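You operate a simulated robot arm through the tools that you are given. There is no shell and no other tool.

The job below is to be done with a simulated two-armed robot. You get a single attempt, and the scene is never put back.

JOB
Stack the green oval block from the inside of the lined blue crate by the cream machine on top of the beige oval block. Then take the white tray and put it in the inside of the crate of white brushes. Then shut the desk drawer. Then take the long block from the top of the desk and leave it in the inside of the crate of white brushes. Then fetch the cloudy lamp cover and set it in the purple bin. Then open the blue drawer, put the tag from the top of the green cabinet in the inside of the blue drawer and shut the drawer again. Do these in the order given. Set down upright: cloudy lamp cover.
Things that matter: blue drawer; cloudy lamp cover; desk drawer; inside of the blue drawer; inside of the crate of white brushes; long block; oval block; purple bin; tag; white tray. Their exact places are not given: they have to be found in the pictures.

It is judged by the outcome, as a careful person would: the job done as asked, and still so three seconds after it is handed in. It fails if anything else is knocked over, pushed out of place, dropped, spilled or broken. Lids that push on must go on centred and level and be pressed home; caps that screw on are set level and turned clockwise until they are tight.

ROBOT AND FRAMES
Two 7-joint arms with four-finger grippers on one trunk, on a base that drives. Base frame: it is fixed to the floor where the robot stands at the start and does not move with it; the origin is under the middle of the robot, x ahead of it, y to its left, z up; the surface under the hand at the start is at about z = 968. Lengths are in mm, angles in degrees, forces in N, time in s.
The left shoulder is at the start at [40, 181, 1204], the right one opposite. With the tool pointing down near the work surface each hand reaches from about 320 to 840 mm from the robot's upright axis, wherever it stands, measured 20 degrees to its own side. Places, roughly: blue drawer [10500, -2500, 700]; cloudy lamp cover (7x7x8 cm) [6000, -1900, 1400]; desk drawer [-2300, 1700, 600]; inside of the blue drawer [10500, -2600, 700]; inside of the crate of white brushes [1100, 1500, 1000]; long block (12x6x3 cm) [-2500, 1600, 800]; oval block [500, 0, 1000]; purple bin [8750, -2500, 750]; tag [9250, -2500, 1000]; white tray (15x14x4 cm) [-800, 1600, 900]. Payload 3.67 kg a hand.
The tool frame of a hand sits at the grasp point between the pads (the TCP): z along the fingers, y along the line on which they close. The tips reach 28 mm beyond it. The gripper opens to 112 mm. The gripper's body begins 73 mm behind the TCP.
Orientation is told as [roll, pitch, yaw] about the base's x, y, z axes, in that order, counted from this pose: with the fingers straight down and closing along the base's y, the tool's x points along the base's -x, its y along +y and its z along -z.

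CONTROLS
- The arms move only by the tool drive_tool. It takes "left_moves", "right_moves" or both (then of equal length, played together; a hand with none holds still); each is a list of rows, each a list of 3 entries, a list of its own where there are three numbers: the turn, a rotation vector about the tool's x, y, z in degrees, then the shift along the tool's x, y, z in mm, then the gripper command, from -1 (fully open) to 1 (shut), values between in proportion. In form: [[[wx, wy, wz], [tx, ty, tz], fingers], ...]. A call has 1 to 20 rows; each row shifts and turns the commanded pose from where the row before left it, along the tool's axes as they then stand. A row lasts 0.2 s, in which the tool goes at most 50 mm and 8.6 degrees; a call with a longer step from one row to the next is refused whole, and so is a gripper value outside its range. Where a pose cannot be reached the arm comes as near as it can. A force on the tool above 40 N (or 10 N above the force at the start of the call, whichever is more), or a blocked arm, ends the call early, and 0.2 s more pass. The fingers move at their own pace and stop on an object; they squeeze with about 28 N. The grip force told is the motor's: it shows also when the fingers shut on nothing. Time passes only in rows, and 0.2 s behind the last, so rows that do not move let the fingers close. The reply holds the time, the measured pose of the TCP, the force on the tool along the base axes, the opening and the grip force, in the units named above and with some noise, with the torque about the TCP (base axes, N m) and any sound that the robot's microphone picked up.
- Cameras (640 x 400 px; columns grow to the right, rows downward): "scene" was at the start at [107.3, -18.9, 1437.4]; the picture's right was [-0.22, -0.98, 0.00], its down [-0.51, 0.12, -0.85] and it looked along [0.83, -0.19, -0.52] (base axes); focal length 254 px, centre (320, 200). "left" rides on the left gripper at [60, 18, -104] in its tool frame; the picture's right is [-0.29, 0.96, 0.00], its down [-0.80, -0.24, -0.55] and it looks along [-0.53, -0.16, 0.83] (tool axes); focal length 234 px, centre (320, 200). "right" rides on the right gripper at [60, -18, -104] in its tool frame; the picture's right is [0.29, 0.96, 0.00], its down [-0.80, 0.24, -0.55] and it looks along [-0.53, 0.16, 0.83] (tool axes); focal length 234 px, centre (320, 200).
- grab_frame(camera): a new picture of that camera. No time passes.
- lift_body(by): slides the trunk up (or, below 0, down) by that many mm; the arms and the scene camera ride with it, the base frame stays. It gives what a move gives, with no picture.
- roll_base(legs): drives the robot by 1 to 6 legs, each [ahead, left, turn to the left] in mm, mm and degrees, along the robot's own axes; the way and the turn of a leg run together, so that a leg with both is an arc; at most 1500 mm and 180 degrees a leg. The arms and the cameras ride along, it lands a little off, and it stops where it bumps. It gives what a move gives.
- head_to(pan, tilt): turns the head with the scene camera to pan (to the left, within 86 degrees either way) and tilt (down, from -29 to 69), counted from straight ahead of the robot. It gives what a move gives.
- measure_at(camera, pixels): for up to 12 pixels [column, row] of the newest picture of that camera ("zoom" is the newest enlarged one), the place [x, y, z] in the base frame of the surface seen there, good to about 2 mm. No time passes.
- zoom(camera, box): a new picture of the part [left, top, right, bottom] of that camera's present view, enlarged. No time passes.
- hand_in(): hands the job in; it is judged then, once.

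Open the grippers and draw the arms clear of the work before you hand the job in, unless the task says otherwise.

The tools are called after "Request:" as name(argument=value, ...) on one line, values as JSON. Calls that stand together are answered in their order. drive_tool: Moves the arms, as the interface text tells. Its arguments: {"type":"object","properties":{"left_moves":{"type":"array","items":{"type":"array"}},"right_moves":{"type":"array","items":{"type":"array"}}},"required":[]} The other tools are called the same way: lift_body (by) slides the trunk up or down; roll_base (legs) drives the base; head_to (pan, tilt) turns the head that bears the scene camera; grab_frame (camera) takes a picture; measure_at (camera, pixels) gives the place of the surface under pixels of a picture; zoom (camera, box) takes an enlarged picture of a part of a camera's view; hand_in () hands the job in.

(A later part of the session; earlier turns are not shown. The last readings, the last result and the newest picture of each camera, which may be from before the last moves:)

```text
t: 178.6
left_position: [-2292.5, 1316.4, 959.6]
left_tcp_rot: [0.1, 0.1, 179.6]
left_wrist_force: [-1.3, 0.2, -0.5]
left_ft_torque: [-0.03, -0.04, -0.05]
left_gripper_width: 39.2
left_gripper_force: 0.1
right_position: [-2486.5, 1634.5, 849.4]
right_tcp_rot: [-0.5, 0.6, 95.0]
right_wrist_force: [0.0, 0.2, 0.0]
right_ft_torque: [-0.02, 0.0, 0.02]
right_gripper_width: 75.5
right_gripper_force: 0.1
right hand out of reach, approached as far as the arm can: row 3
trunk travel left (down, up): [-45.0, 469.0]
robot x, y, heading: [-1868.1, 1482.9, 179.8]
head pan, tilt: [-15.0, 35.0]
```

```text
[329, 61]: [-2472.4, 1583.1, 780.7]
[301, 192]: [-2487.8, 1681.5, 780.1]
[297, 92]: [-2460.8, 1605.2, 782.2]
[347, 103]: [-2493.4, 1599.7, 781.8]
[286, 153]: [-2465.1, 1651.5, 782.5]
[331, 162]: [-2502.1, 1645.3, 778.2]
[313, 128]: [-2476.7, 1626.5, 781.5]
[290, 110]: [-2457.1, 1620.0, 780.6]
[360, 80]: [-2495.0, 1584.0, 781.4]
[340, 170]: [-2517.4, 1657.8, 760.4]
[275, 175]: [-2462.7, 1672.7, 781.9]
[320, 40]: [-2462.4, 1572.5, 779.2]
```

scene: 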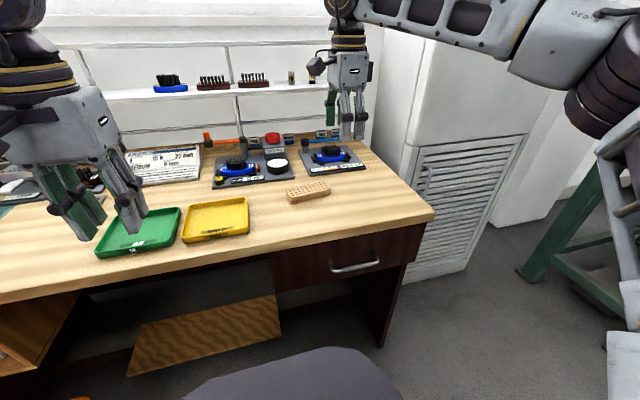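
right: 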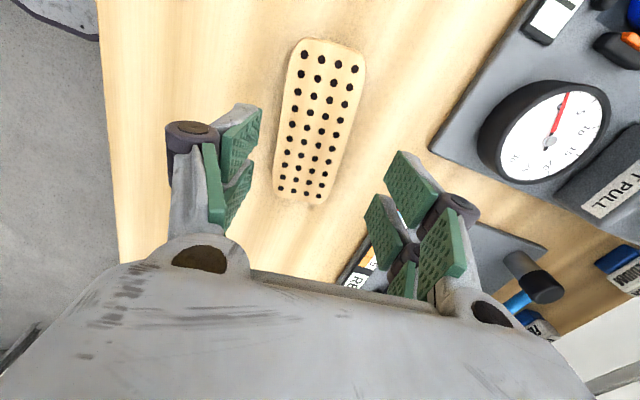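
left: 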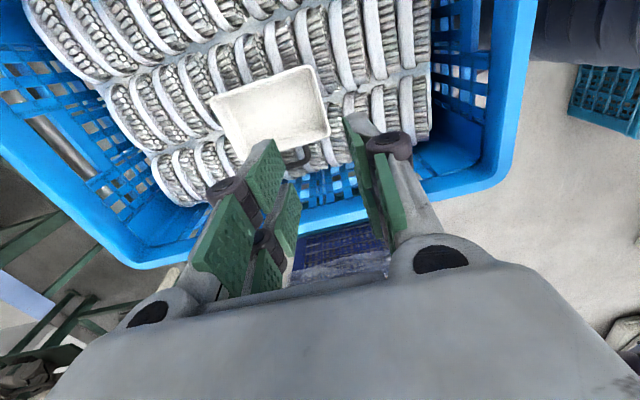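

Block centre is (-2480,1632) with a 9.2° turn. I add 4.2° of yaw, centre, and go down to z≈792.

Request:
drive_tool(right_moves=[[[0, 0, -4.2], [0, 0, 0], -0.35], [[0, 0, 0], [3.2, -6, 0], -0.35], [[0, 0, 0], [0, 0, 20], -0.35], [[0, 0, 0], [0, 0, 20], -0.35], [[0, 0, 0], [0, 0, 17], -0.35], [[0, 0, 0], [0, 0, 0], -0.35]])

Request:
grab_frame(camera="right")

```text
t: 179.9
left_position: [-2291.7, 1315.0, 959.3]
left_tcp_rot: [0.0, 0.1, 179.6]
left_wrist_force: [0.3, -0.4, 0.2]
left_ft_torque: [-0.02, -0.02, 0.01]
left_gripper_width: 39.4
left_gripper_force: 0.1
right_position: [-2478.6, 1630.4, 793.1]
right_tcp_rot: [-0.6, 0.7, 99.3]
right_wrist_force: [1.1, -0.3, 0.3]
right_ft_torque: [0.01, 0.0, -0.01]
right_gripper_width: 76.0
right_gripper_force: 0.1
trunk travel left (down, up): [-45.0, 469.0]
robot x, y, heading: [-1870.5, 1482.6, 179.9]
head pan, tilt: [-15.0, 35.0]
```

```text
taken
```

right: 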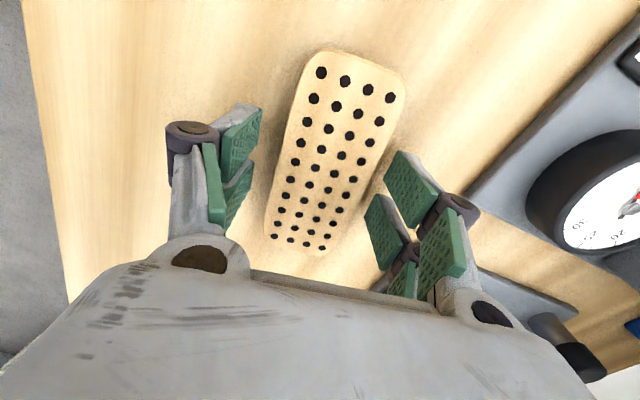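

Aligned at z=793 with no contact. I go down 5 mm more and close on the block.

Request:
drive_tool(right_moves=[[[0, 0, 0], [0, -1, 3], -0.35], [[0, 0, 0], [0, 0, 2.5], -0.35], [[0, 0, 0], [0, 0, 0], 0], [[0, 0, 0], [0, 0, 0], 0.4], [[0, 0, 0], [0, 0, 0], 1], [[0, 0, 0], [0, 0, 0], 1], [[0, 0, 0], [0, 0, 0], 1]])

Request:
grab_frame(camera="right")

```text
t: 181.6
left_position: [-2292.6, 1316.2, 959.0]
left_tcp_rot: [0.0, 0.0, 179.6]
left_wrist_force: [-0.6, 0.1, 0.6]
left_ft_torque: [0.05, 0.01, -0.01]
left_gripper_width: 39.0
left_gripper_force: 0.2
right_position: [-2477.9, 1631.2, 787.2]
right_tcp_rot: [-0.6, 0.6, 99.3]
right_wrist_force: [0.3, -0.6, 1.4]
right_ft_torque: [-0.03, 0.02, -0.04]
right_gripper_width: 51.1
right_gripper_force: 28.0
trunk travel left (down, up): [-45.0, 469.0]
robot x, y, heading: [-1868.1, 1484.2, 179.9]
head pan, tilt: [-15.0, 35.0]
```

```text
taken
```

right: 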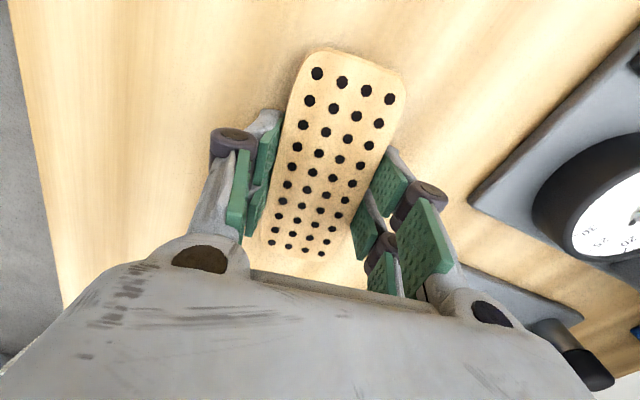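

The block is gripped at 51 mm width with 28 N. I lift it slowly 25 mm and check.

Request:
drive_tool(right_moves=[[[0, 0, 0], [0, 0, -4], 1], [[0, 0, 0], [0, 0, -6], 1], [[0, 0, 0], [0, 0, -8], 1], [[0, 0, 0], [0, 0, -8], 1], [[0, 0, 0], [0, 0, 0], 1]])

Request:
grab_frame(camera="right")

```text
t: 182.8
left_position: [-2292.6, 1315.5, 959.2]
left_tcp_rot: [0.0, 0.1, 179.6]
left_wrist_force: [0.2, -0.6, 0.2]
left_ft_torque: [0.01, 0.04, 0.03]
left_gripper_width: 39.2
left_gripper_force: 0.1
right_position: [-2479.2, 1631.9, 812.4]
right_tcp_rot: [-0.6, 0.6, 99.3]
right_wrist_force: [-0.4, 0.2, -1.4]
right_ft_torque: [0.02, 0.02, 0.02]
right_gripper_width: 51.2
right_gripper_force: 28.3
trunk travel left (down, up): [-45.0, 469.0]
robot x, y, heading: [-1867.3, 1482.3, 179.9]
head pan, tilt: [-15.0, 35.0]
```

```text
taken
```

right: 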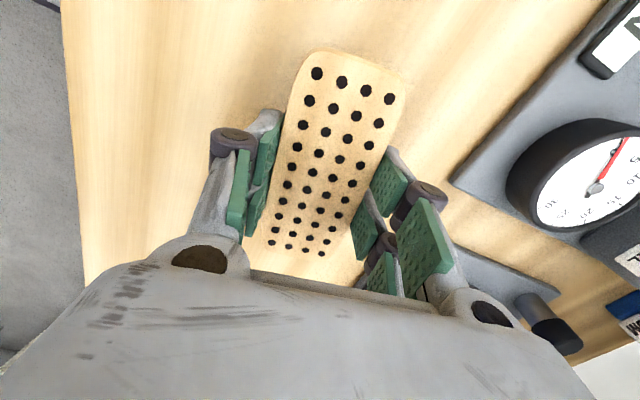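

The block comes along steadily. I raise it 60 mm more, lift the trunk 280 mm, and back the robot away from the desk.

Request:
drive_tool(right_moves=[[[0, 0, 0], [0, 0, -20], 1], [[0, 0, 0], [0, 0, -20], 1], [[0, 0, 0], [0, 0, -20], 1], [[0, 0, 0], [0, 0, 0], 1]])

Request:
lift_body(by=280)

Request:
roll_base(legs=[[-435, 0, 0]])

Request:
grab_frame(camera="right")

Request:
grab_frame(camera="scene")

```text
t: 183.8
left_position: [-2291.9, 1315.7, 958.1]
left_tcp_rot: [0.0, 0.1, 179.6]
left_wrist_force: [1.3, 0.7, -0.5]
left_ft_torque: [0.03, -0.01, -0.02]
left_gripper_width: 39.3
left_gripper_force: 0.1
right_position: [-2480.7, 1630.9, 873.4]
right_tcp_rot: [-0.6, 0.5, 99.4]
right_wrist_force: [-0.1, -0.3, 0.4]
right_ft_torque: [-0.01, -0.02, 0.01]
right_gripper_width: 51.2
right_gripper_force: 28.1
trunk travel left (down, up): [-45.0, 469.0]
robot x, y, heading: [-1871.0, 1484.0, 179.7]
head pan, tilt: [-15.0, 35.0]
```

```text
t: 186.6
left_position: [-2293.1, 1315.8, 1239.1]
left_tcp_rot: [0.0, 0.2, 179.6]
left_wrist_force: [-0.9, 0.1, -0.2]
left_ft_torque: [0.0, -0.02, 0.02]
left_gripper_width: 39.5
left_gripper_force: 0.0
right_position: [-2480.5, 1632.7, 1153.3]
right_tcp_rot: [-0.7, 0.6, 99.4]
right_wrist_force: [0.1, -0.1, -1.3]
right_ft_torque: [0.03, 0.01, -0.01]
right_gripper_width: 51.3
right_gripper_force: 28.0
trunk travel left (down, up): [-325.0, 189.0]
robot x, y, heading: [-1871.6, 1481.2, 179.8]
head pan, tilt: [-15.0, 35.0]
```

```text
t: 189.3
left_position: [-1858.6, 1314.1, 1239.4]
left_tcp_rot: [0.0, 0.2, 180.0]
left_wrist_force: [-0.4, 0.5, -0.6]
left_ft_torque: [0.01, 0.02, 0.0]
left_gripper_width: 39.3
left_gripper_force: 0.0
right_position: [-2049.4, 1628.5, 1153.3]
right_tcp_rot: [-0.6, 0.7, 99.7]
right_wrist_force: [-0.6, 0.0, 0.4]
right_ft_torque: [0.01, 0.01, -0.02]
right_gripper_width: 50.9
right_gripper_force: 27.7
trunk travel left (down, up): [-325.0, 189.0]
robot x, y, heading: [-1437.7, 1482.1, -179.6]
head pan, tilt: [-15.0, 35.0]
```

```text
taken
```

right: 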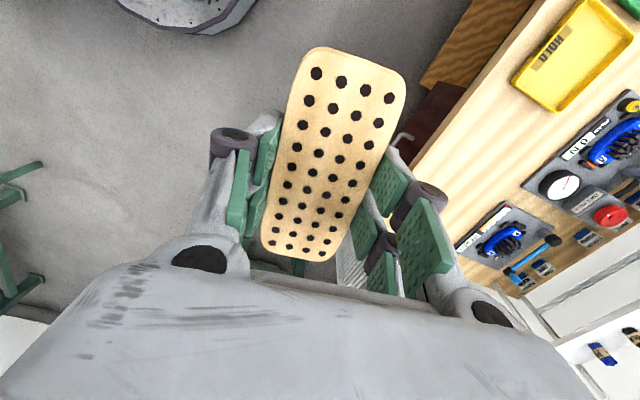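

```text
taken
```

scene: 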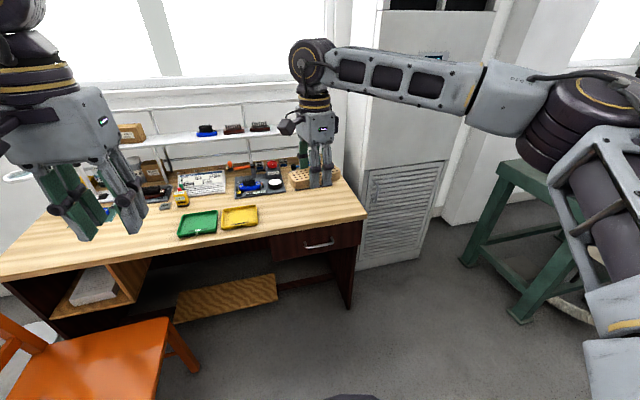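

The drawer stays shut and the block is firm in the hand. I draw the right hand in and up, then turn right to heading 90 and reverse to the corridor.

Request:
drive_tool(right_moves=[[[0, 0, 0], [0, -15, -15], 1], [[0, 0, 0], [0, -25, -20], 1], [[0, 0, 0], [0, -25, -20], 1], [[0, 0, 0], [0, -25, -20], 1], [[0, 0, 0], [0, -25, -10], 1], [[0, 0, 0], [0, -25, 0], 1], [[0, 0, 0], [0, -15, 0], 1], [[0, 0, 0], [0, 0, 0], 1]])

Request:
roll_base(legs=[[0, 0, -90.4], [-870, 0, 0]])

```text
t: 191.1
left_position: [-1858.9, 1314.0, 1238.9]
left_tcp_rot: [0.0, 0.1, 180.0]
left_wrist_force: [-0.8, 0.1, 0.1]
left_ft_torque: [-0.04, 0.01, 0.04]
left_gripper_width: 39.3
left_gripper_force: 0.1
right_position: [-1897.2, 1655.9, 1239.2]
right_tcp_rot: [-0.7, 0.6, 99.7]
right_wrist_force: [-0.5, -0.4, 0.2]
right_ft_torque: [0.01, 0.01, -0.01]
right_gripper_width: 51.2
right_gripper_force: 28.0
trunk travel left (down, up): [-325.0, 189.0]
robot x, y, heading: [-1438.0, 1482.9, -179.7]
head pan, tilt: [-15.0, 35.0]
```

```text
t: 200.1
left_position: [-1621.0, 1048.2, 1240.0]
left_tcp_rot: [0.0, 0.1, 87.7]
left_wrist_force: [0.4, -0.7, -0.5]
left_ft_torque: [0.0, -0.02, 0.02]
left_gripper_width: 39.3
left_gripper_force: 0.1
right_position: [-1277.0, 1073.4, 1239.0]
right_tcp_rot: [-0.6, 0.6, 7.4]
right_wrist_force: [0.2, 0.1, -1.5]
right_ft_torque: [-0.02, 0.01, -0.01]
right_gripper_width: 51.1
right_gripper_force: 28.1
trunk travel left (down, up): [-325.0, 189.0]
robot x, y, heading: [-1468.5, 617.9, 87.8]
head pan, tilt: [-15.0, 35.0]
```

Heading is 87.8°. I straighten and sidestep right along the corridor back to the crate of white brushes.

Request:
roll_base(legs=[[0, 0, 2.2], [0, -1280, 0]])

Request:
roll_base(legs=[[0, -1200, 0]])

Request:
head_to(pan=0, tilt=40)

Request:
grab_frame(camera="scene")

```text
t: 207.1
left_position: [-373.7, 1043.2, 1239.8]
left_tcp_rot: [0.0, 0.2, 89.7]
left_wrist_force: [0.1, -0.1, 0.0]
left_ft_torque: [-0.03, 0.01, 0.0]
left_gripper_width: 39.3
left_gripper_force: 0.0
right_position: [-30.1, 1079.7, 1239.8]
right_tcp_rot: [-0.5, 0.6, 9.5]
right_wrist_force: [0.3, 0.5, -0.5]
right_ft_torque: [0.03, 0.02, 0.0]
right_gripper_width: 51.1
right_gripper_force: 28.0
trunk travel left (down, up): [-325.0, 189.0]
robot x, y, heading: [-202.9, 622.4, 89.9]
head pan, tilt: [-15.0, 35.0]
```

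```text
t: 213.3
left_position: [821.6, 1039.7, 1240.4]
left_tcp_rot: [0.0, 0.1, 89.3]
left_wrist_force: [0.1, -0.3, 0.1]
left_ft_torque: [0.02, 0.0, 0.02]
left_gripper_width: 39.2
left_gripper_force: 0.0
right_position: [1164.2, 1074.3, 1238.5]
right_tcp_rot: [-0.7, 0.7, 9.2]
right_wrist_force: [0.7, 0.7, -1.1]
right_ft_torque: [-0.01, 0.01, 0.02]
right_gripper_width: 51.1
right_gripper_force: 27.9
trunk travel left (down, up): [-325.0, 189.0]
robot x, y, heading: [986.8, 611.0, 89.6]
head pan, tilt: [-15.0, 35.0]
```

```text
t: 214.1
left_position: [821.3, 1039.1, 1239.4]
left_tcp_rot: [0.0, 0.1, 89.4]
left_wrist_force: [-1.2, -0.2, -0.1]
left_ft_torque: [0.01, 0.0, 0.01]
left_gripper_width: 39.3
left_gripper_force: 0.0
right_position: [1164.3, 1074.6, 1238.9]
right_tcp_rot: [-0.7, 0.6, 9.2]
right_wrist_force: [0.1, 0.6, -0.2]
right_ft_torque: [-0.02, -0.02, -0.02]
right_gripper_width: 51.0
right_gripper_force: 27.9
trunk travel left (down, up): [-325.0, 189.0]
robot x, y, heading: [988.4, 612.9, 89.7]
head pan, tilt: [0.0, 40.0]
```

```text
taken
```

scene: 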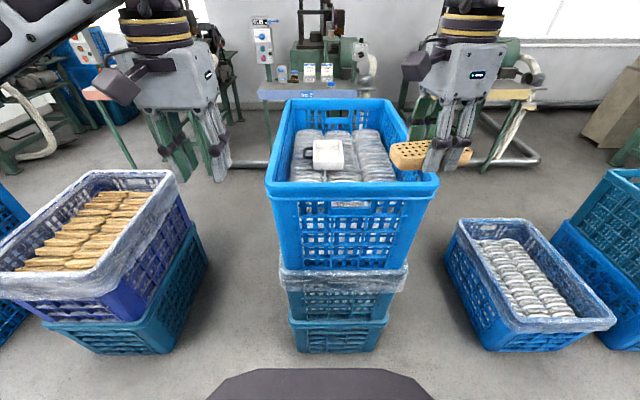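

The tray is still in place in the crate at (325,155). I drive forward 240 mm with the block held high and bring it over the free near part of the crate.

Request:
roll_base(legs=[[240, 0, 0.3]])

Request:
drive_tool(right_moves=[[[0, 0, 4.6], [0, 0, 0], 1], [[0, 0, 4.6], [0, 0, 0], 1], [[0, 0, 0], [20, 0, 0], 1], [[0, 0, 0], [30, 0, 0], 1], [[0, 0, 0], [30, 0, 0], 1], [[0, 0, 0], [22, 0, 0], 1], [[0, 0, 0], [0, 0, 0], 1]])

Request:
grab_frame(camera="scene")

Request:
grab_frame(camera="right")

```text
t: 215.9
left_position: [819.3, 1281.1, 1240.1]
left_tcp_rot: [0.0, -0.1, 89.7]
left_wrist_force: [0.2, 0.8, -0.1]
left_ft_torque: [-0.01, -0.03, 0.02]
left_gripper_width: 39.2
left_gripper_force: 0.1
right_position: [1163.1, 1317.7, 1239.5]
right_tcp_rot: [-0.5, 0.5, 9.4]
right_wrist_force: [-0.7, 0.6, -0.4]
right_ft_torque: [-0.03, 0.01, -0.02]
right_gripper_width: 51.1
right_gripper_force: 28.0
trunk travel left (down, up): [-325.0, 189.0]
robot x, y, heading: [987.2, 862.9, 90.0]
head pan, tilt: [0.0, 40.0]
```

```text
t: 217.5
left_position: [820.6, 1281.5, 1239.9]
left_tcp_rot: [0.0, 0.0, 89.7]
left_wrist_force: [-0.3, -0.4, 0.1]
left_ft_torque: [0.03, 0.0, 0.0]
left_gripper_width: 39.3
left_gripper_force: 0.0
right_position: [1062.6, 1318.3, 1241.1]
right_tcp_rot: [-0.5, 0.4, 0.2]
right_wrist_force: [0.3, -0.2, -0.2]
right_ft_torque: [0.0, 0.01, 0.01]
right_gripper_width: 51.0
right_gripper_force: 28.1
trunk travel left (down, up): [-325.0, 189.0]
robot x, y, heading: [989.4, 857.1, 89.7]
head pan, tilt: [0.0, 40.0]
```

```text
taken
```

scene: 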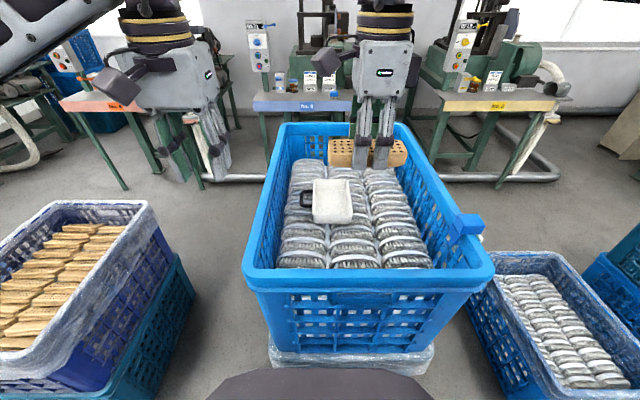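

```text
taken
```

right: 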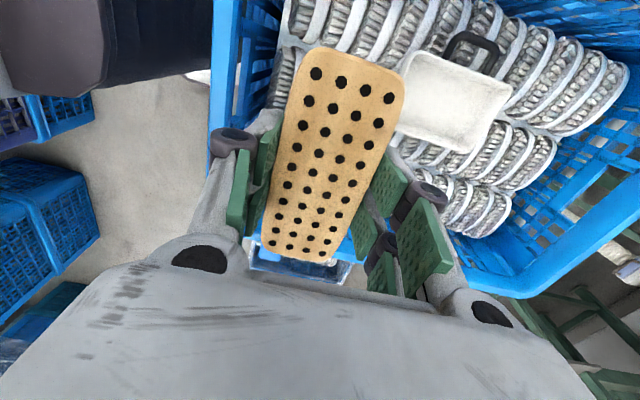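

The block hangs over the near part of the crate. I measure the tray's near wall and the crate's front wall to choose the drop point.

Request:
measure_at(camera="scene", pixels=[[332, 221], [352, 218], [314, 220], [332, 210], [330, 240], [370, 270], [300, 255], [400, 240], [365, 245], [265, 275], [480, 270], [330, 262]])

```text
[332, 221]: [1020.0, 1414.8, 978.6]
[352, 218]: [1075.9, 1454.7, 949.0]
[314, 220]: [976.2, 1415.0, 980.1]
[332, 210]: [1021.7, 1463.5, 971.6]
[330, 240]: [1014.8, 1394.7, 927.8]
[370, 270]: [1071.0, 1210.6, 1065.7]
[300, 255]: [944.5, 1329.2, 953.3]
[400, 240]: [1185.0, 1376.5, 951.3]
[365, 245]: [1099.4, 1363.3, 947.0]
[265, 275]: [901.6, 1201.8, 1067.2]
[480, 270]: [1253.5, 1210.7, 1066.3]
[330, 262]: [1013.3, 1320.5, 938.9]
```

The drop spot at (1062,1318) is free, between the front wall (y≈1215) and the tray (y≈1413). I lower the block 205 mm.

Request:
drive_tool(right_moves=[[[0, 0, 0], [0, 0, 20], 1], [[0, 0, 0], [0, 0, 30], 1], [[0, 0, 0], [0, 0, 35], 1], [[0, 0, 0], [0, 0, 35], 1], [[0, 0, 0], [0, 0, 35], 1], [[0, 0, 0], [0, 0, 30], 1], [[0, 0, 0], [0, 0, 20], 1], [[0, 0, 0], [0, 0, 0], 1]])

Request:
grab_frame(camera="right")

Request:
zoom(camera="scene", box=[240, 130, 480, 280])

```text
t: 219.3
left_position: [819.7, 1282.7, 1238.8]
left_tcp_rot: [0.0, 0.0, 89.7]
left_wrist_force: [1.3, -0.4, -0.5]
left_ft_torque: [-0.02, 0.0, 0.0]
left_gripper_width: 39.3
left_gripper_force: 0.1
right_position: [1059.4, 1315.7, 1035.0]
right_tcp_rot: [-0.8, 0.5, 0.2]
right_wrist_force: [-0.5, 0.4, -0.7]
right_ft_torque: [-0.02, -0.03, 0.02]
right_gripper_width: 50.9
right_gripper_force: 27.4
trunk travel left (down, up): [-325.0, 189.0]
robot x, y, heading: [990.2, 860.0, 90.1]
head pan, tilt: [0.0, 40.0]
```

```text
taken
```

right: 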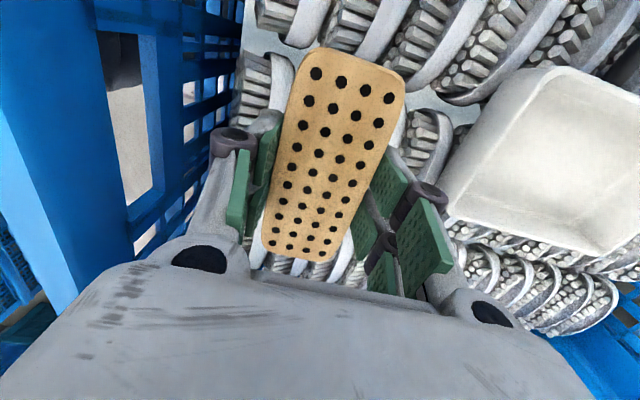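

```text
2.67 times, centred on (360, 205) of scene
```

zoom: 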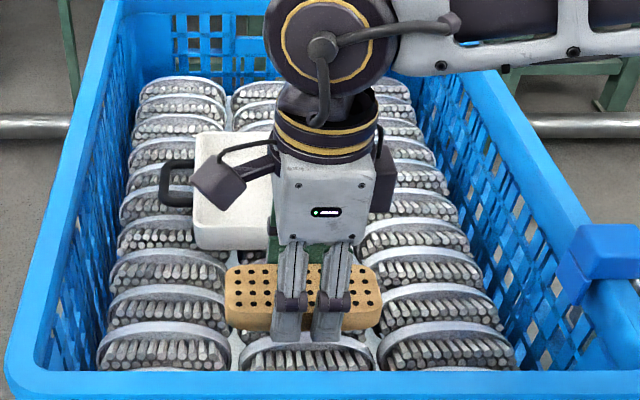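

The block is above a free row of brushes. I lower it to contact in smaller steps.

Request:
drive_tool(right_moves=[[[0, 0, 0], [0, 0, 12], 1], [[0, 0, 0], [0, 0, 10], 1], [[0, 0, 0], [0, 0, 5], 1], [[0, 0, 0], [0, 0, 3], 1], [[0, 0, 0], [0, 0, 0], 1]])

```text
t: 220.5
left_position: [819.5, 1281.9, 1239.1]
left_tcp_rot: [0.0, 0.1, 89.7]
left_wrist_force: [0.0, -0.7, 0.0]
left_ft_torque: [-0.02, 0.0, -0.02]
left_gripper_width: 39.4
left_gripper_force: 0.0
right_position: [1059.6, 1315.4, 1004.3]
right_tcp_rot: [-0.8, 0.4, 0.1]
right_wrist_force: [-0.3, -0.3, -0.8]
right_ft_torque: [-0.02, -0.02, 0.02]
right_gripper_width: 50.7
right_gripper_force: 28.1
trunk travel left (down, up): [-325.0, 189.0]
robot x, y, heading: [989.4, 858.5, 89.9]
head pan, tilt: [0.0, 40.0]
```

No contact at z=1004. I continue in 3 mm steps.

Request:
drive_tool(right_moves=[[[0, 0, 0], [0, 0, 3], 1], [[0, 0, 0], [0, 0, 3], 1], [[0, 0, 0], [0, 0, 2], 1], [[0, 0, 0], [0, 0, 0], 1]])

```text
t: 221.5
left_position: [820.1, 1282.8, 1238.3]
left_tcp_rot: [0.1, 0.1, 89.8]
left_wrist_force: [0.8, 0.0, -0.8]
left_ft_torque: [0.02, 0.02, 0.01]
left_gripper_width: 39.2
left_gripper_force: 0.1
right_position: [1059.4, 1315.6, 997.3]
right_tcp_rot: [-0.8, 0.5, 0.2]
right_wrist_force: [-0.7, -0.1, -0.8]
right_ft_torque: [0.04, 0.0, -0.03]
right_gripper_width: 51.0
right_gripper_force: 27.8
trunk travel left (down, up): [-325.0, 189.0]
robot x, y, heading: [991.8, 861.5, 89.9]
head pan, tilt: [0.0, 40.0]
```

Still free at z=997. I keep lowering, watching the force.

Request:
drive_tool(right_moves=[[[0, 0, 0], [0, 0, 2.5], 1], [[0, 0, 0], [0, 0, 2.5], 1], [[0, 0, 0], [0, 0, 0], 1]])

```text
t: 222.3
left_position: [820.2, 1279.7, 1241.5]
left_tcp_rot: [0.1, 0.0, 89.7]
left_wrist_force: [-0.7, -0.2, -0.7]
left_ft_torque: [0.01, 0.0, -0.02]
left_gripper_width: 39.1
left_gripper_force: 0.1
right_position: [1058.3, 1315.3, 994.6]
right_tcp_rot: [-0.4, 0.6, 0.2]
right_wrist_force: [4.8, 0.6, 29.7]
right_ft_torque: [0.29, -0.35, -0.01]
right_gripper_width: 51.1
right_gripper_force: 28.1
trunk travel left (down, up): [-325.0, 189.0]
robot x, y, heading: [988.7, 859.5, 89.9]
head pan, tilt: [0.0, 40.0]
```

Contact at z≈994.6 (30 N). I ease 2 mm and open the fingers gently.

Request:
drive_tool(right_moves=[[[0, 0, 0], [0, 0, -1.5], 1], [[0, 0, 0], [0, 0, 0], 0.05], [[0, 0, 0], [0, 0, 0], -0.1], [[0, 0, 0], [0, 0, 0], -0.3], [[0, 0, 0], [0, 0, 0], -0.3]])

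Request:
grab_frame(camera="right")

```text
t: 223.5
left_position: [819.7, 1282.0, 1238.8]
left_tcp_rot: [0.0, -0.1, 89.7]
left_wrist_force: [0.0, -0.7, 0.7]
left_ft_torque: [0.0, 0.01, 0.01]
left_gripper_width: 39.2
left_gripper_force: 0.2
right_position: [1058.4, 1314.7, 993.5]
right_tcp_rot: [-0.8, 0.5, 0.2]
right_wrist_force: [0.4, -0.5, -0.9]
right_ft_torque: [0.0, 0.03, -0.04]
right_gripper_width: 73.0
right_gripper_force: 0.1
trunk travel left (down, up): [-325.0, 189.0]
robot x, y, heading: [990.1, 861.0, 89.9]
head pan, tilt: [0.0, 40.0]
```

```text
taken
```

right: 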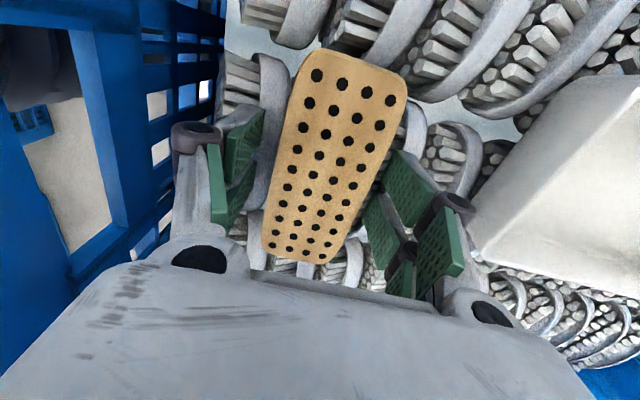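

The block rests on the brushes, released. I lift the right hand straight up and check the crate.

Request:
drive_tool(right_moves=[[[0, 0, 0], [0, 0, -15], -0.3], [[0, 0, 0], [0, 0, -30], -0.3], [[0, 0, 0], [0, 0, -40], -0.3], [[0, 0, 0], [0, 0, -45], -0.3], [[0, 0, 0], [0, 0, -45], -0.3], [[0, 0, 0], [0, 0, -45], -0.3], [[0, 0, 0], [0, 0, -30], -0.3], [[0, 0, 0], [0, 0, 0], -0.3]])

Request:
grab_frame(camera="scene")

Request:
zoom(camera="scene", box=[240, 130, 480, 280])

```text
t: 225.3
left_position: [819.9, 1282.1, 1240.0]
left_tcp_rot: [0.0, 0.1, 89.7]
left_wrist_force: [-0.3, 0.8, 0.8]
left_ft_torque: [0.0, -0.02, 0.0]
left_gripper_width: 39.3
left_gripper_force: 0.1
right_position: [1062.8, 1317.2, 1243.0]
right_tcp_rot: [-0.7, 0.4, 0.2]
right_wrist_force: [-0.9, 0.6, 0.2]
right_ft_torque: [0.02, 0.03, 0.02]
right_gripper_width: 73.1
right_gripper_force: 0.2
trunk travel left (down, up): [-325.0, 189.0]
robot x, y, heading: [987.3, 859.0, 89.7]
head pan, tilt: [0.0, 40.0]
```

```text
taken
```

scene: 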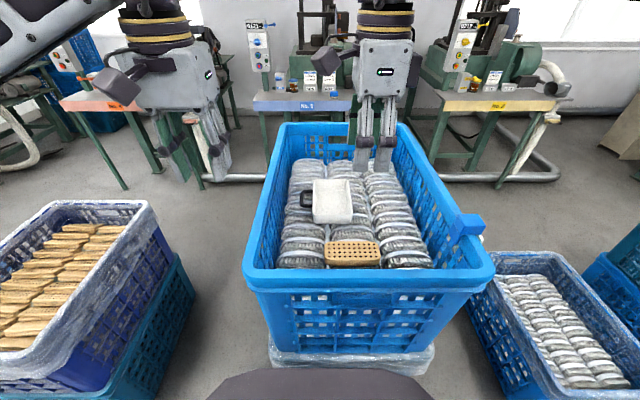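

```text
2.67 times, centred on (360, 205) of scene
```

zoom: 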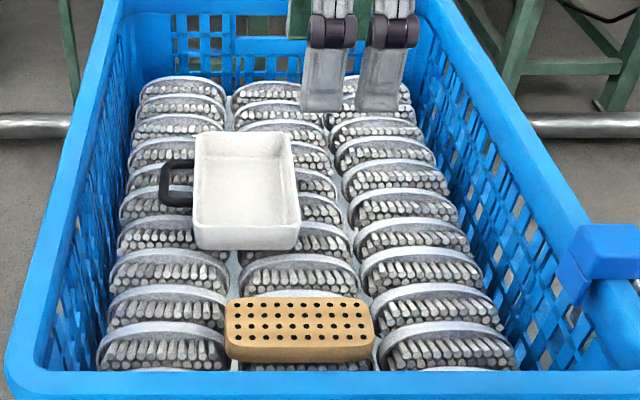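

Tray and long block both lie well in the crate of white brushes. Next, the far part of the room: I turn the right hand back, draw it in, back out and turn to face +x.

Request:
drive_tool(right_moves=[[[0, 0, -8.5], [0, -8, 0], -0.3], [[0, 0, -8.5], [0, -8, 0], -0.3], [[0, 0, -8.5], [0, 0, 0], -0.3], [[0, 0, -8.5], [0, 0, 0], -0.3], [[0, 0, -8.5], [0, 0, 0], -0.3], [[0, 0, -8.5], [0, 0, 0], -0.3], [[0, 0, -8.5], [0, 0, 0], -0.3], [[0, 0, -8.5], [0, 0, 0], -0.3], [[0, 0, -8.5], [0, 0, 0], -0.3], [[0, 0, -8.5], [0, 0, 0], -0.3], [[0, 0, -5], [0, 0, 0], -0.3], [[0, 0, 0], [10, -40, 0], -0.3], [[0, 0, 0], [10, -40, 0], -0.3], [[0, 0, 0], [10, -20, 0], -0.3], [[0, 0, 0], [0, 0, 0], -0.3]])

Request:
roll_base(legs=[[-200, 0, 0], [0, 0, -90]])

Request:
head_to(pan=0, tilt=20)

Request:
grab_frame(camera="scene")

```text
t: 228.5
left_position: [820.3, 1283.0, 1239.8]
left_tcp_rot: [0.0, 0.1, 89.7]
left_wrist_force: [0.4, -0.3, -0.5]
left_ft_torque: [-0.02, -0.01, 0.02]
left_gripper_width: 39.1
left_gripper_force: 0.0
right_position: [1162.6, 1272.8, 1242.7]
right_tcp_rot: [0.4, 0.6, 90.3]
right_wrist_force: [-0.1, 0.1, -0.2]
right_ft_torque: [-0.01, 0.01, 0.01]
right_gripper_width: 72.7
right_gripper_force: 0.0
trunk travel left (down, up): [-325.0, 189.0]
robot x, y, heading: [988.4, 862.3, 90.0]
head pan, tilt: [0.0, 40.0]
```

```text
t: 234.3
left_position: [1407.3, 834.4, 1238.4]
left_tcp_rot: [0.0, 0.0, 0.4]
left_wrist_force: [-0.5, 0.0, -0.4]
left_ft_torque: [-0.01, -0.03, 0.02]
left_gripper_width: 39.4
left_gripper_force: 0.0
right_position: [1404.2, 492.1, 1243.0]
right_tcp_rot: [0.5, 0.7, 1.1]
right_wrist_force: [-0.1, -0.4, 0.1]
right_ft_torque: [-0.01, 0.0, -0.04]
right_gripper_width: 72.6
right_gripper_force: 0.2
trunk travel left (down, up): [-325.0, 189.0]
robot x, y, heading: [989.7, 657.4, 0.7]
head pan, tilt: [0.0, 40.0]
```

```text
t: 235.1
left_position: [1407.3, 834.7, 1239.5]
left_tcp_rot: [-0.1, 0.1, 0.5]
left_wrist_force: [0.6, -0.3, -0.8]
left_ft_torque: [-0.01, 0.03, -0.02]
left_gripper_width: 38.9
left_gripper_force: 0.0
right_position: [1404.6, 492.2, 1243.8]
right_tcp_rot: [0.3, 0.7, 1.2]
right_wrist_force: [-0.2, 0.8, -0.3]
right_ft_torque: [0.01, 0.0, -0.01]
right_gripper_width: 72.7
right_gripper_force: 0.1
trunk travel left (down, up): [-325.0, 189.0]
robot x, y, heading: [988.0, 659.8, 0.9]
head pan, tilt: [0.0, 20.0]
```

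```text
taken
```

scene: 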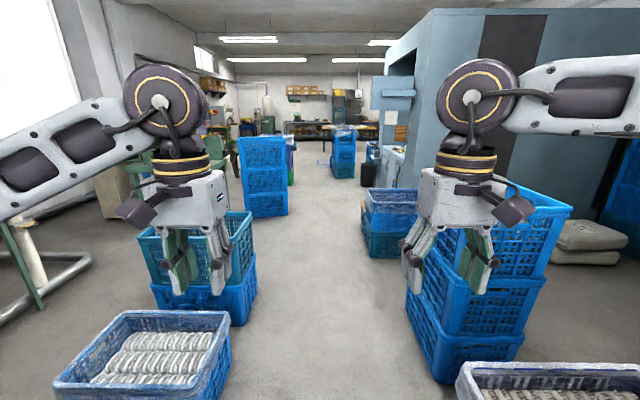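

An aisle leads ahead in +x between crate stacks. I measure the obstacles along it.

Request:
measure_at(camera="scene", pixels=[[228, 345], [255, 300], [285, 212], [440, 375], [410, 310], [370, 250], [365, 210], [368, 185], [335, 175], [352, 175], [300, 130], [395, 150]])

Request:
zoom(camera="scene", box=[200, 60, 440, 210])

```text
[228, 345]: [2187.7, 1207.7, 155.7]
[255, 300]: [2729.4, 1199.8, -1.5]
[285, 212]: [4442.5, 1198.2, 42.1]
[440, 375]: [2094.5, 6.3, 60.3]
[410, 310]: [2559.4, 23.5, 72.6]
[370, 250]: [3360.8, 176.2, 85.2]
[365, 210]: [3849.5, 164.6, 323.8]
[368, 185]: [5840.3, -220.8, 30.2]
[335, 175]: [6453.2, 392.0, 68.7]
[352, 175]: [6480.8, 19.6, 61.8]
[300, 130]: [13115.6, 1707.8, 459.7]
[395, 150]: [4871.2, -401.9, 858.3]
```

```text
2.67 times, centred on (320, 135) of scene
```

zoom: 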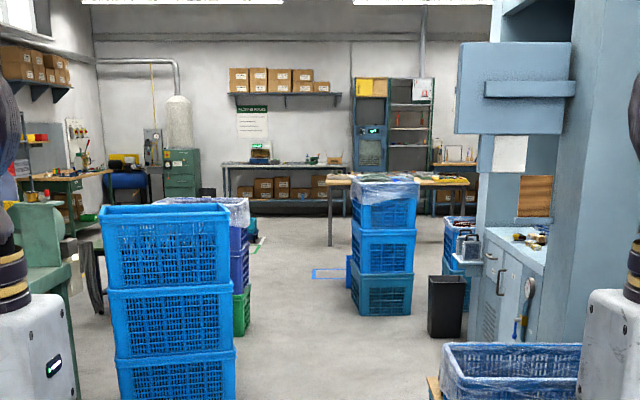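

The aisle is free between y≈176 and y≈1200 up to x≈4400. I straighten up and drive about 2.8 m ahead along y≈690.

Request:
roll_base(legs=[[0, 30, -0.9], [1400, 0, 0], [1400, 0, 0]])

Request:
head_to(pan=-25, tilt=20)

Request:
grab_frame(camera="scene")

```text
t: 249.5
left_position: [4197.0, 862.9, 1240.2]
left_tcp_rot: [0.0, 0.1, -0.6]
left_wrist_force: [-0.3, -0.2, -0.3]
left_ft_torque: [-0.02, 0.0, 0.02]
left_gripper_width: 39.2
left_gripper_force: 0.0
right_position: [4187.7, 521.4, 1243.0]
right_tcp_rot: [0.5, 0.8, -0.2]
right_wrist_force: [0.2, 0.6, 0.3]
right_ft_torque: [0.0, 0.0, -0.02]
right_gripper_width: 72.9
right_gripper_force: 0.0
trunk travel left (down, up): [-325.0, 189.0]
robot x, y, heading: [3771.0, 696.3, -0.5]
head pan, tilt: [0.0, 20.0]
```

```text
t: 250.4
left_position: [4197.4, 862.6, 1240.1]
left_tcp_rot: [0.0, 0.0, -0.7]
left_wrist_force: [-0.2, 1.0, -0.4]
left_ft_torque: [0.0, 0.0, 0.0]
left_gripper_width: 39.3
left_gripper_force: 0.0
right_position: [4187.1, 521.4, 1243.2]
right_tcp_rot: [0.5, 0.6, -0.2]
right_wrist_force: [0.6, 0.0, -0.5]
right_ft_torque: [-0.02, -0.02, -0.03]
right_gripper_width: 73.0
right_gripper_force: 0.1
trunk travel left (down, up): [-325.0, 189.0]
robot x, y, heading: [3772.5, 696.3, -0.5]
head pan, tilt: [-25.0, 20.0]
```

```text
taken
```

scene: 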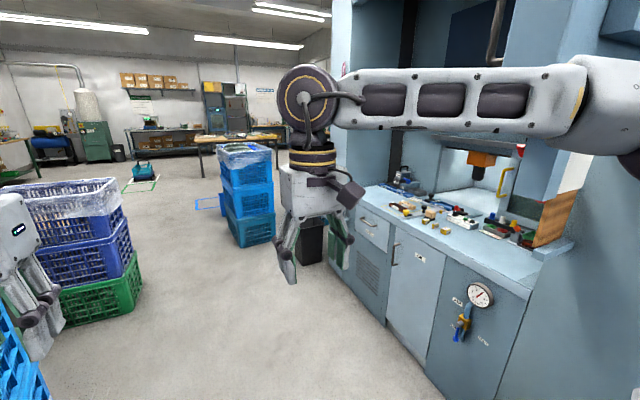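

A machine with a worktop is on the right. I measure the machine front, the black bin, and the stacks ahead.

Request:
measure_at(camera="scene", pixels=[[135, 290], [120, 210], [240, 240], [272, 225], [318, 262], [330, 265], [400, 330], [440, 390], [380, 240], [345, 280], [215, 150], [250, 160]])

Request:
head_to(pan=0, tilt=20)

Request:
grab_frame(camera="scene")

```text
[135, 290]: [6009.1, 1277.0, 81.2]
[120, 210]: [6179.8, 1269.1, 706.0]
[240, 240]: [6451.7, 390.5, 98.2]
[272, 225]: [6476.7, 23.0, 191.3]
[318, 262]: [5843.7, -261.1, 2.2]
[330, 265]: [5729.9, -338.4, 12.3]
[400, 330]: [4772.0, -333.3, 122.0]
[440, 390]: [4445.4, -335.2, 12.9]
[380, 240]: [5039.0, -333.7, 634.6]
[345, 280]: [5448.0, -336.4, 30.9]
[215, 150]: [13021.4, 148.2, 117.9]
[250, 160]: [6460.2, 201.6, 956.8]
```

```text
t: 251.2
left_position: [4198.2, 863.6, 1240.4]
left_tcp_rot: [-0.1, 0.1, -0.7]
left_wrist_force: [0.6, 0.7, 0.3]
left_ft_torque: [0.02, 0.0, 0.01]
left_gripper_width: 39.2
left_gripper_force: 0.0
right_position: [4188.2, 521.4, 1242.8]
right_tcp_rot: [0.4, 0.7, -0.2]
right_wrist_force: [0.2, 0.2, -1.2]
right_ft_torque: [0.01, 0.02, 0.05]
right_gripper_width: 72.9
right_gripper_force: 0.1
trunk travel left (down, up): [-325.0, 189.0]
robot x, y, heading: [3775.0, 698.3, -0.3]
head pan, tilt: [0.0, 20.0]
```

```text
taken
```

scene: 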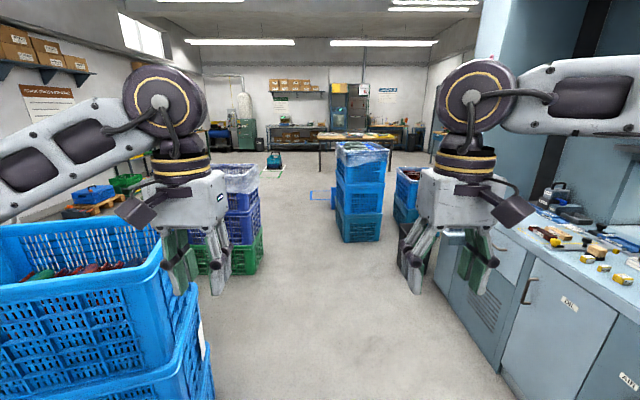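

The middle stack stands at (6450, 20…390) and the left crates at y≥1270, so I pass between them at y≈830. I drive 1.4 m ahead and look right.

Request:
roll_base(legs=[[1400, 110, 0.3]])

Request:
head_to(pan=-40, tilt=15)

Request:
grab_frame(camera="scene")

Request:
head_to(pan=0, tilt=20)

Request:
grab_frame(camera="scene")

```text
t: 258.3
left_position: [5571.7, 988.5, 1240.1]
left_tcp_rot: [0.1, 0.0, 0.6]
left_wrist_force: [0.4, -0.6, 0.2]
left_ft_torque: [0.0, 0.02, 0.02]
left_gripper_width: 39.3
left_gripper_force: 0.1
right_position: [5567.9, 647.5, 1244.0]
right_tcp_rot: [0.5, 0.7, 1.2]
right_wrist_force: [0.0, 1.3, 0.4]
right_ft_torque: [-0.01, 0.0, -0.01]
right_gripper_width: 72.6
right_gripper_force: 0.0
trunk travel left (down, up): [-325.0, 189.0]
robot x, y, heading: [5155.6, 809.9, 0.9]
head pan, tilt: [0.0, 20.0]
```

```text
t: 259.4
left_position: [5570.9, 989.2, 1240.2]
left_tcp_rot: [0.0, -0.1, 0.8]
left_wrist_force: [0.1, 0.8, -0.4]
left_ft_torque: [-0.01, -0.02, 0.01]
left_gripper_width: 39.1
left_gripper_force: 0.1
right_position: [5568.5, 646.5, 1244.1]
right_tcp_rot: [0.5, 0.7, 1.3]
right_wrist_force: [-0.1, 0.6, 0.1]
right_ft_torque: [0.01, -0.02, -0.04]
right_gripper_width: 72.9
right_gripper_force: 0.1
trunk travel left (down, up): [-325.0, 189.0]
robot x, y, heading: [5151.8, 814.4, 0.9]
head pan, tilt: [-40.0, 15.0]
```

```text
taken
```

scene: 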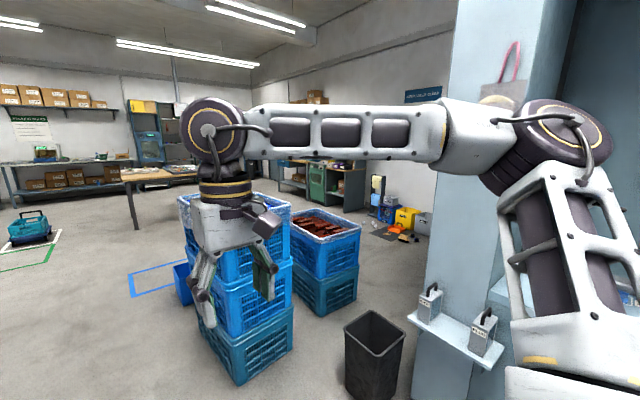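

```text
t: 260.5
left_position: [5570.8, 987.5, 1238.6]
left_tcp_rot: [0.1, 0.0, 0.7]
left_wrist_force: [-0.1, 0.0, 0.6]
left_ft_torque: [0.04, -0.02, 0.01]
left_gripper_width: 39.2
left_gripper_force: 0.0
right_position: [5567.6, 646.7, 1243.7]
right_tcp_rot: [0.6, 0.6, 1.2]
right_wrist_force: [-0.9, 0.3, 0.6]
right_ft_torque: [0.02, 0.02, 0.0]
right_gripper_width: 72.7
right_gripper_force: 0.1
trunk travel left (down, up): [-325.0, 189.0]
robot x, y, heading: [5152.3, 812.8, 0.8]
head pan, tilt: [0.0, 20.0]
```

```text
taken
```

scene: 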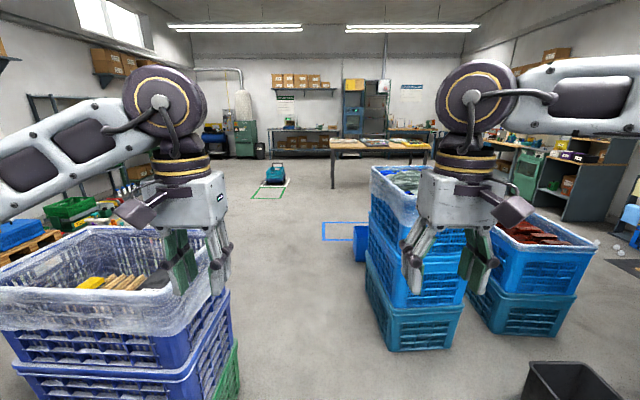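

The passage between the left crates (y≥1277) and the middle stack (y≤390) is clear. I drive 2.2 m ahead past them, then look right.

Request:
roll_base(legs=[[0, 15, -0.8], [1200, 0, 0], [1000, 0, 0]])

Request:
head_to(pan=-50, tilt=15)

Request:
grab_frame(camera="scene")

Request:
head_to(pan=-86, tilt=15)

Request:
grab_frame(camera="scene")

```text
t: 272.1
left_position: [7781.4, 974.8, 1238.7]
left_tcp_rot: [-0.1, 0.0, -1.1]
left_wrist_force: [0.4, 0.2, -0.4]
left_ft_torque: [0.0, -0.02, 0.01]
left_gripper_width: 39.2
left_gripper_force: 0.1
right_position: [7767.4, 633.8, 1243.7]
right_tcp_rot: [0.4, 0.7, -0.6]
right_wrist_force: [0.3, -1.1, 0.5]
right_ft_torque: [0.0, 0.05, 0.04]
right_gripper_width: 72.8
right_gripper_force: 0.1
trunk travel left (down, up): [-325.0, 189.0]
robot x, y, heading: [7356.9, 812.4, -0.7]
head pan, tilt: [0.0, 20.0]
```

```text
t: 273.2
left_position: [7780.9, 975.7, 1239.8]
left_tcp_rot: [0.0, -0.1, -1.1]
left_wrist_force: [-0.7, 0.1, 0.0]
left_ft_torque: [-0.01, 0.0, 0.01]
left_gripper_width: 39.2
left_gripper_force: 0.1
right_position: [7767.8, 634.7, 1243.1]
right_tcp_rot: [0.4, 0.8, -0.6]
right_wrist_force: [0.2, 0.2, -0.7]
right_ft_torque: [0.02, 0.01, -0.01]
right_gripper_width: 73.0
right_gripper_force: 0.0
trunk travel left (down, up): [-325.0, 189.0]
robot x, y, heading: [7360.8, 812.3, -1.0]
head pan, tilt: [-50.0, 15.0]
```

```text
taken
```

scene: 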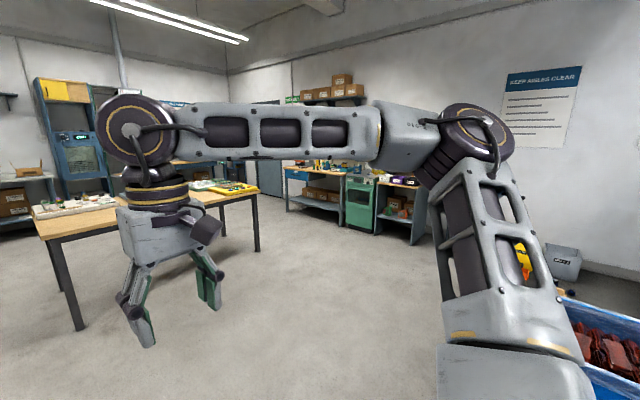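

```text
t: 274.3
left_position: [7782.0, 975.2, 1239.7]
left_tcp_rot: [0.1, -0.1, -1.0]
left_wrist_force: [0.5, 0.3, -0.2]
left_ft_torque: [0.0, -0.01, 0.0]
left_gripper_width: 39.0
left_gripper_force: 0.0
right_position: [7767.3, 634.0, 1243.3]
right_tcp_rot: [0.5, 0.7, -0.5]
right_wrist_force: [0.5, -0.4, -1.1]
right_ft_torque: [0.0, 0.03, -0.01]
right_gripper_width: 73.2
right_gripper_force: 0.1
trunk travel left (down, up): [-325.0, 189.0]
robot x, y, heading: [7356.2, 814.1, -0.8]
head pan, tilt: [-85.9, 15.0]
```

```text
taken
```

scene: 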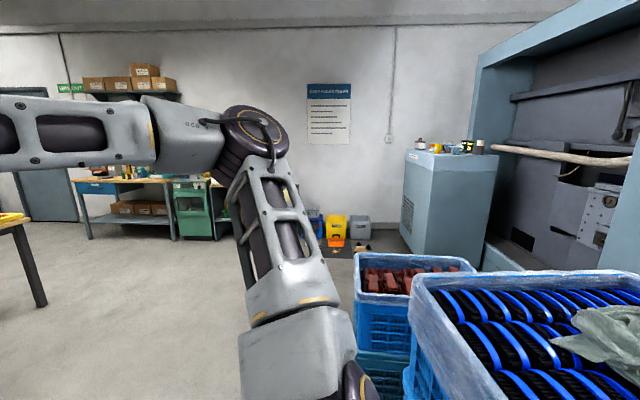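

A light-blue cabinet at (440,200) carries items on its top around (450,146), and along the wall are a bench with a blue drawer (100,188) and a green cabinet (195,205). I zoom on both and measure.

Request:
zoom(camera="scene", box=[390, 120, 510, 195])

Request:
measure_at(camera="scene", pixels=[[420, 145], [436, 148], [452, 148], [466, 146], [479, 146], [405, 160], [490, 160], [430, 250], [300, 250], [350, 300], [195, 185], [100, 188]])

Request:
zoom(camera="scene", box=[60, 140, 260, 265])

```text
5.33 times, centred on (450, 158) of scene
```

zoom: 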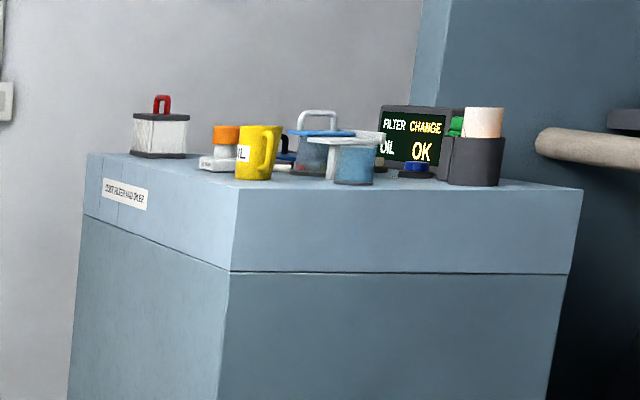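

```text
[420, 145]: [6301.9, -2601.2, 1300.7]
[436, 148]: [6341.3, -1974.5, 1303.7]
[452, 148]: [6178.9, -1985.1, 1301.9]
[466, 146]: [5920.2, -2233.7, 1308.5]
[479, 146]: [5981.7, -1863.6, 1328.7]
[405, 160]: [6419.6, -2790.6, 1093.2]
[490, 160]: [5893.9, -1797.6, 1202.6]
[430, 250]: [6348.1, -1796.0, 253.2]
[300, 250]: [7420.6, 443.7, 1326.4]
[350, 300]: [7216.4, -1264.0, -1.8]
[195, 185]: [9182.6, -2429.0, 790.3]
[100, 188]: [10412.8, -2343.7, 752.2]
```

```text
3.20 times, centred on (160, 202) of scene
```

zoom: 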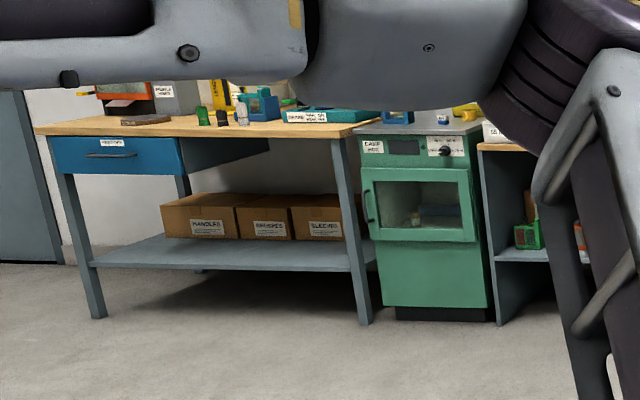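

The item at the cabinet's near right corner, a cream cylinder in a dark cup near (5980,-1864), looks like the cloudy lamp cover. I measure the crates in front of it and zoom in closer.

Request:
zoom(camera="scene", box=[456, 128, 504, 158])

Request:
measure_at(camera="zoom", pixels=[[330, 100], [300, 130], [360, 130], [330, 200], [250, 250], [330, 250], [150, 200], [400, 200]])

Request:
measure_at(camera="scene", pixels=[[357, 295], [470, 262], [410, 258], [415, 285], [630, 290], [375, 340], [330, 230], [360, 235], [490, 270], [400, 250], [350, 250], [330, 260]])

```text
13.33 times, centred on (480, 143) of scene
```

zoom: 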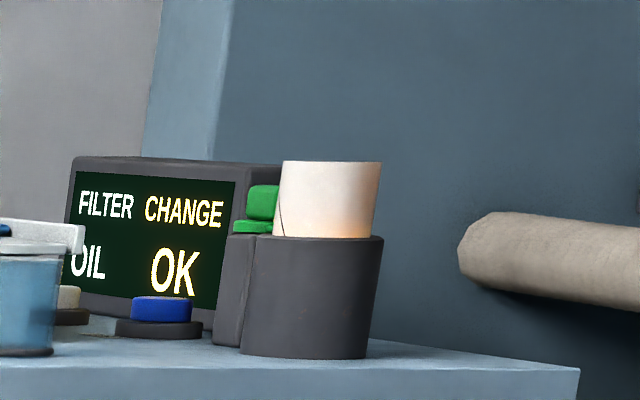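

```text
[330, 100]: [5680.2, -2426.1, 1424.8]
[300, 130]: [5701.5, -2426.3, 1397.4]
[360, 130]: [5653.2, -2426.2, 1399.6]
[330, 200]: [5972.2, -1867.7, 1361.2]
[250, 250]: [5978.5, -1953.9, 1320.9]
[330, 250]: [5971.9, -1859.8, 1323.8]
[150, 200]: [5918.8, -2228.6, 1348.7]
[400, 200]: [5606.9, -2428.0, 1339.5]
```

```text
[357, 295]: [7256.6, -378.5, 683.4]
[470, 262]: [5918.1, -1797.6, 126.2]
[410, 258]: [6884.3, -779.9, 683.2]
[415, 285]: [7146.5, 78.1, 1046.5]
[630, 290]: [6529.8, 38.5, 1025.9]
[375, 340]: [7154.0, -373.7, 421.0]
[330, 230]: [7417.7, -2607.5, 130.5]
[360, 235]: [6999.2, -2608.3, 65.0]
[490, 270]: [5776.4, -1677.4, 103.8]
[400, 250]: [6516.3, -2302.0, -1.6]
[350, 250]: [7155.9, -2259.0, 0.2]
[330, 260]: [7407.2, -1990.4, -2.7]
```

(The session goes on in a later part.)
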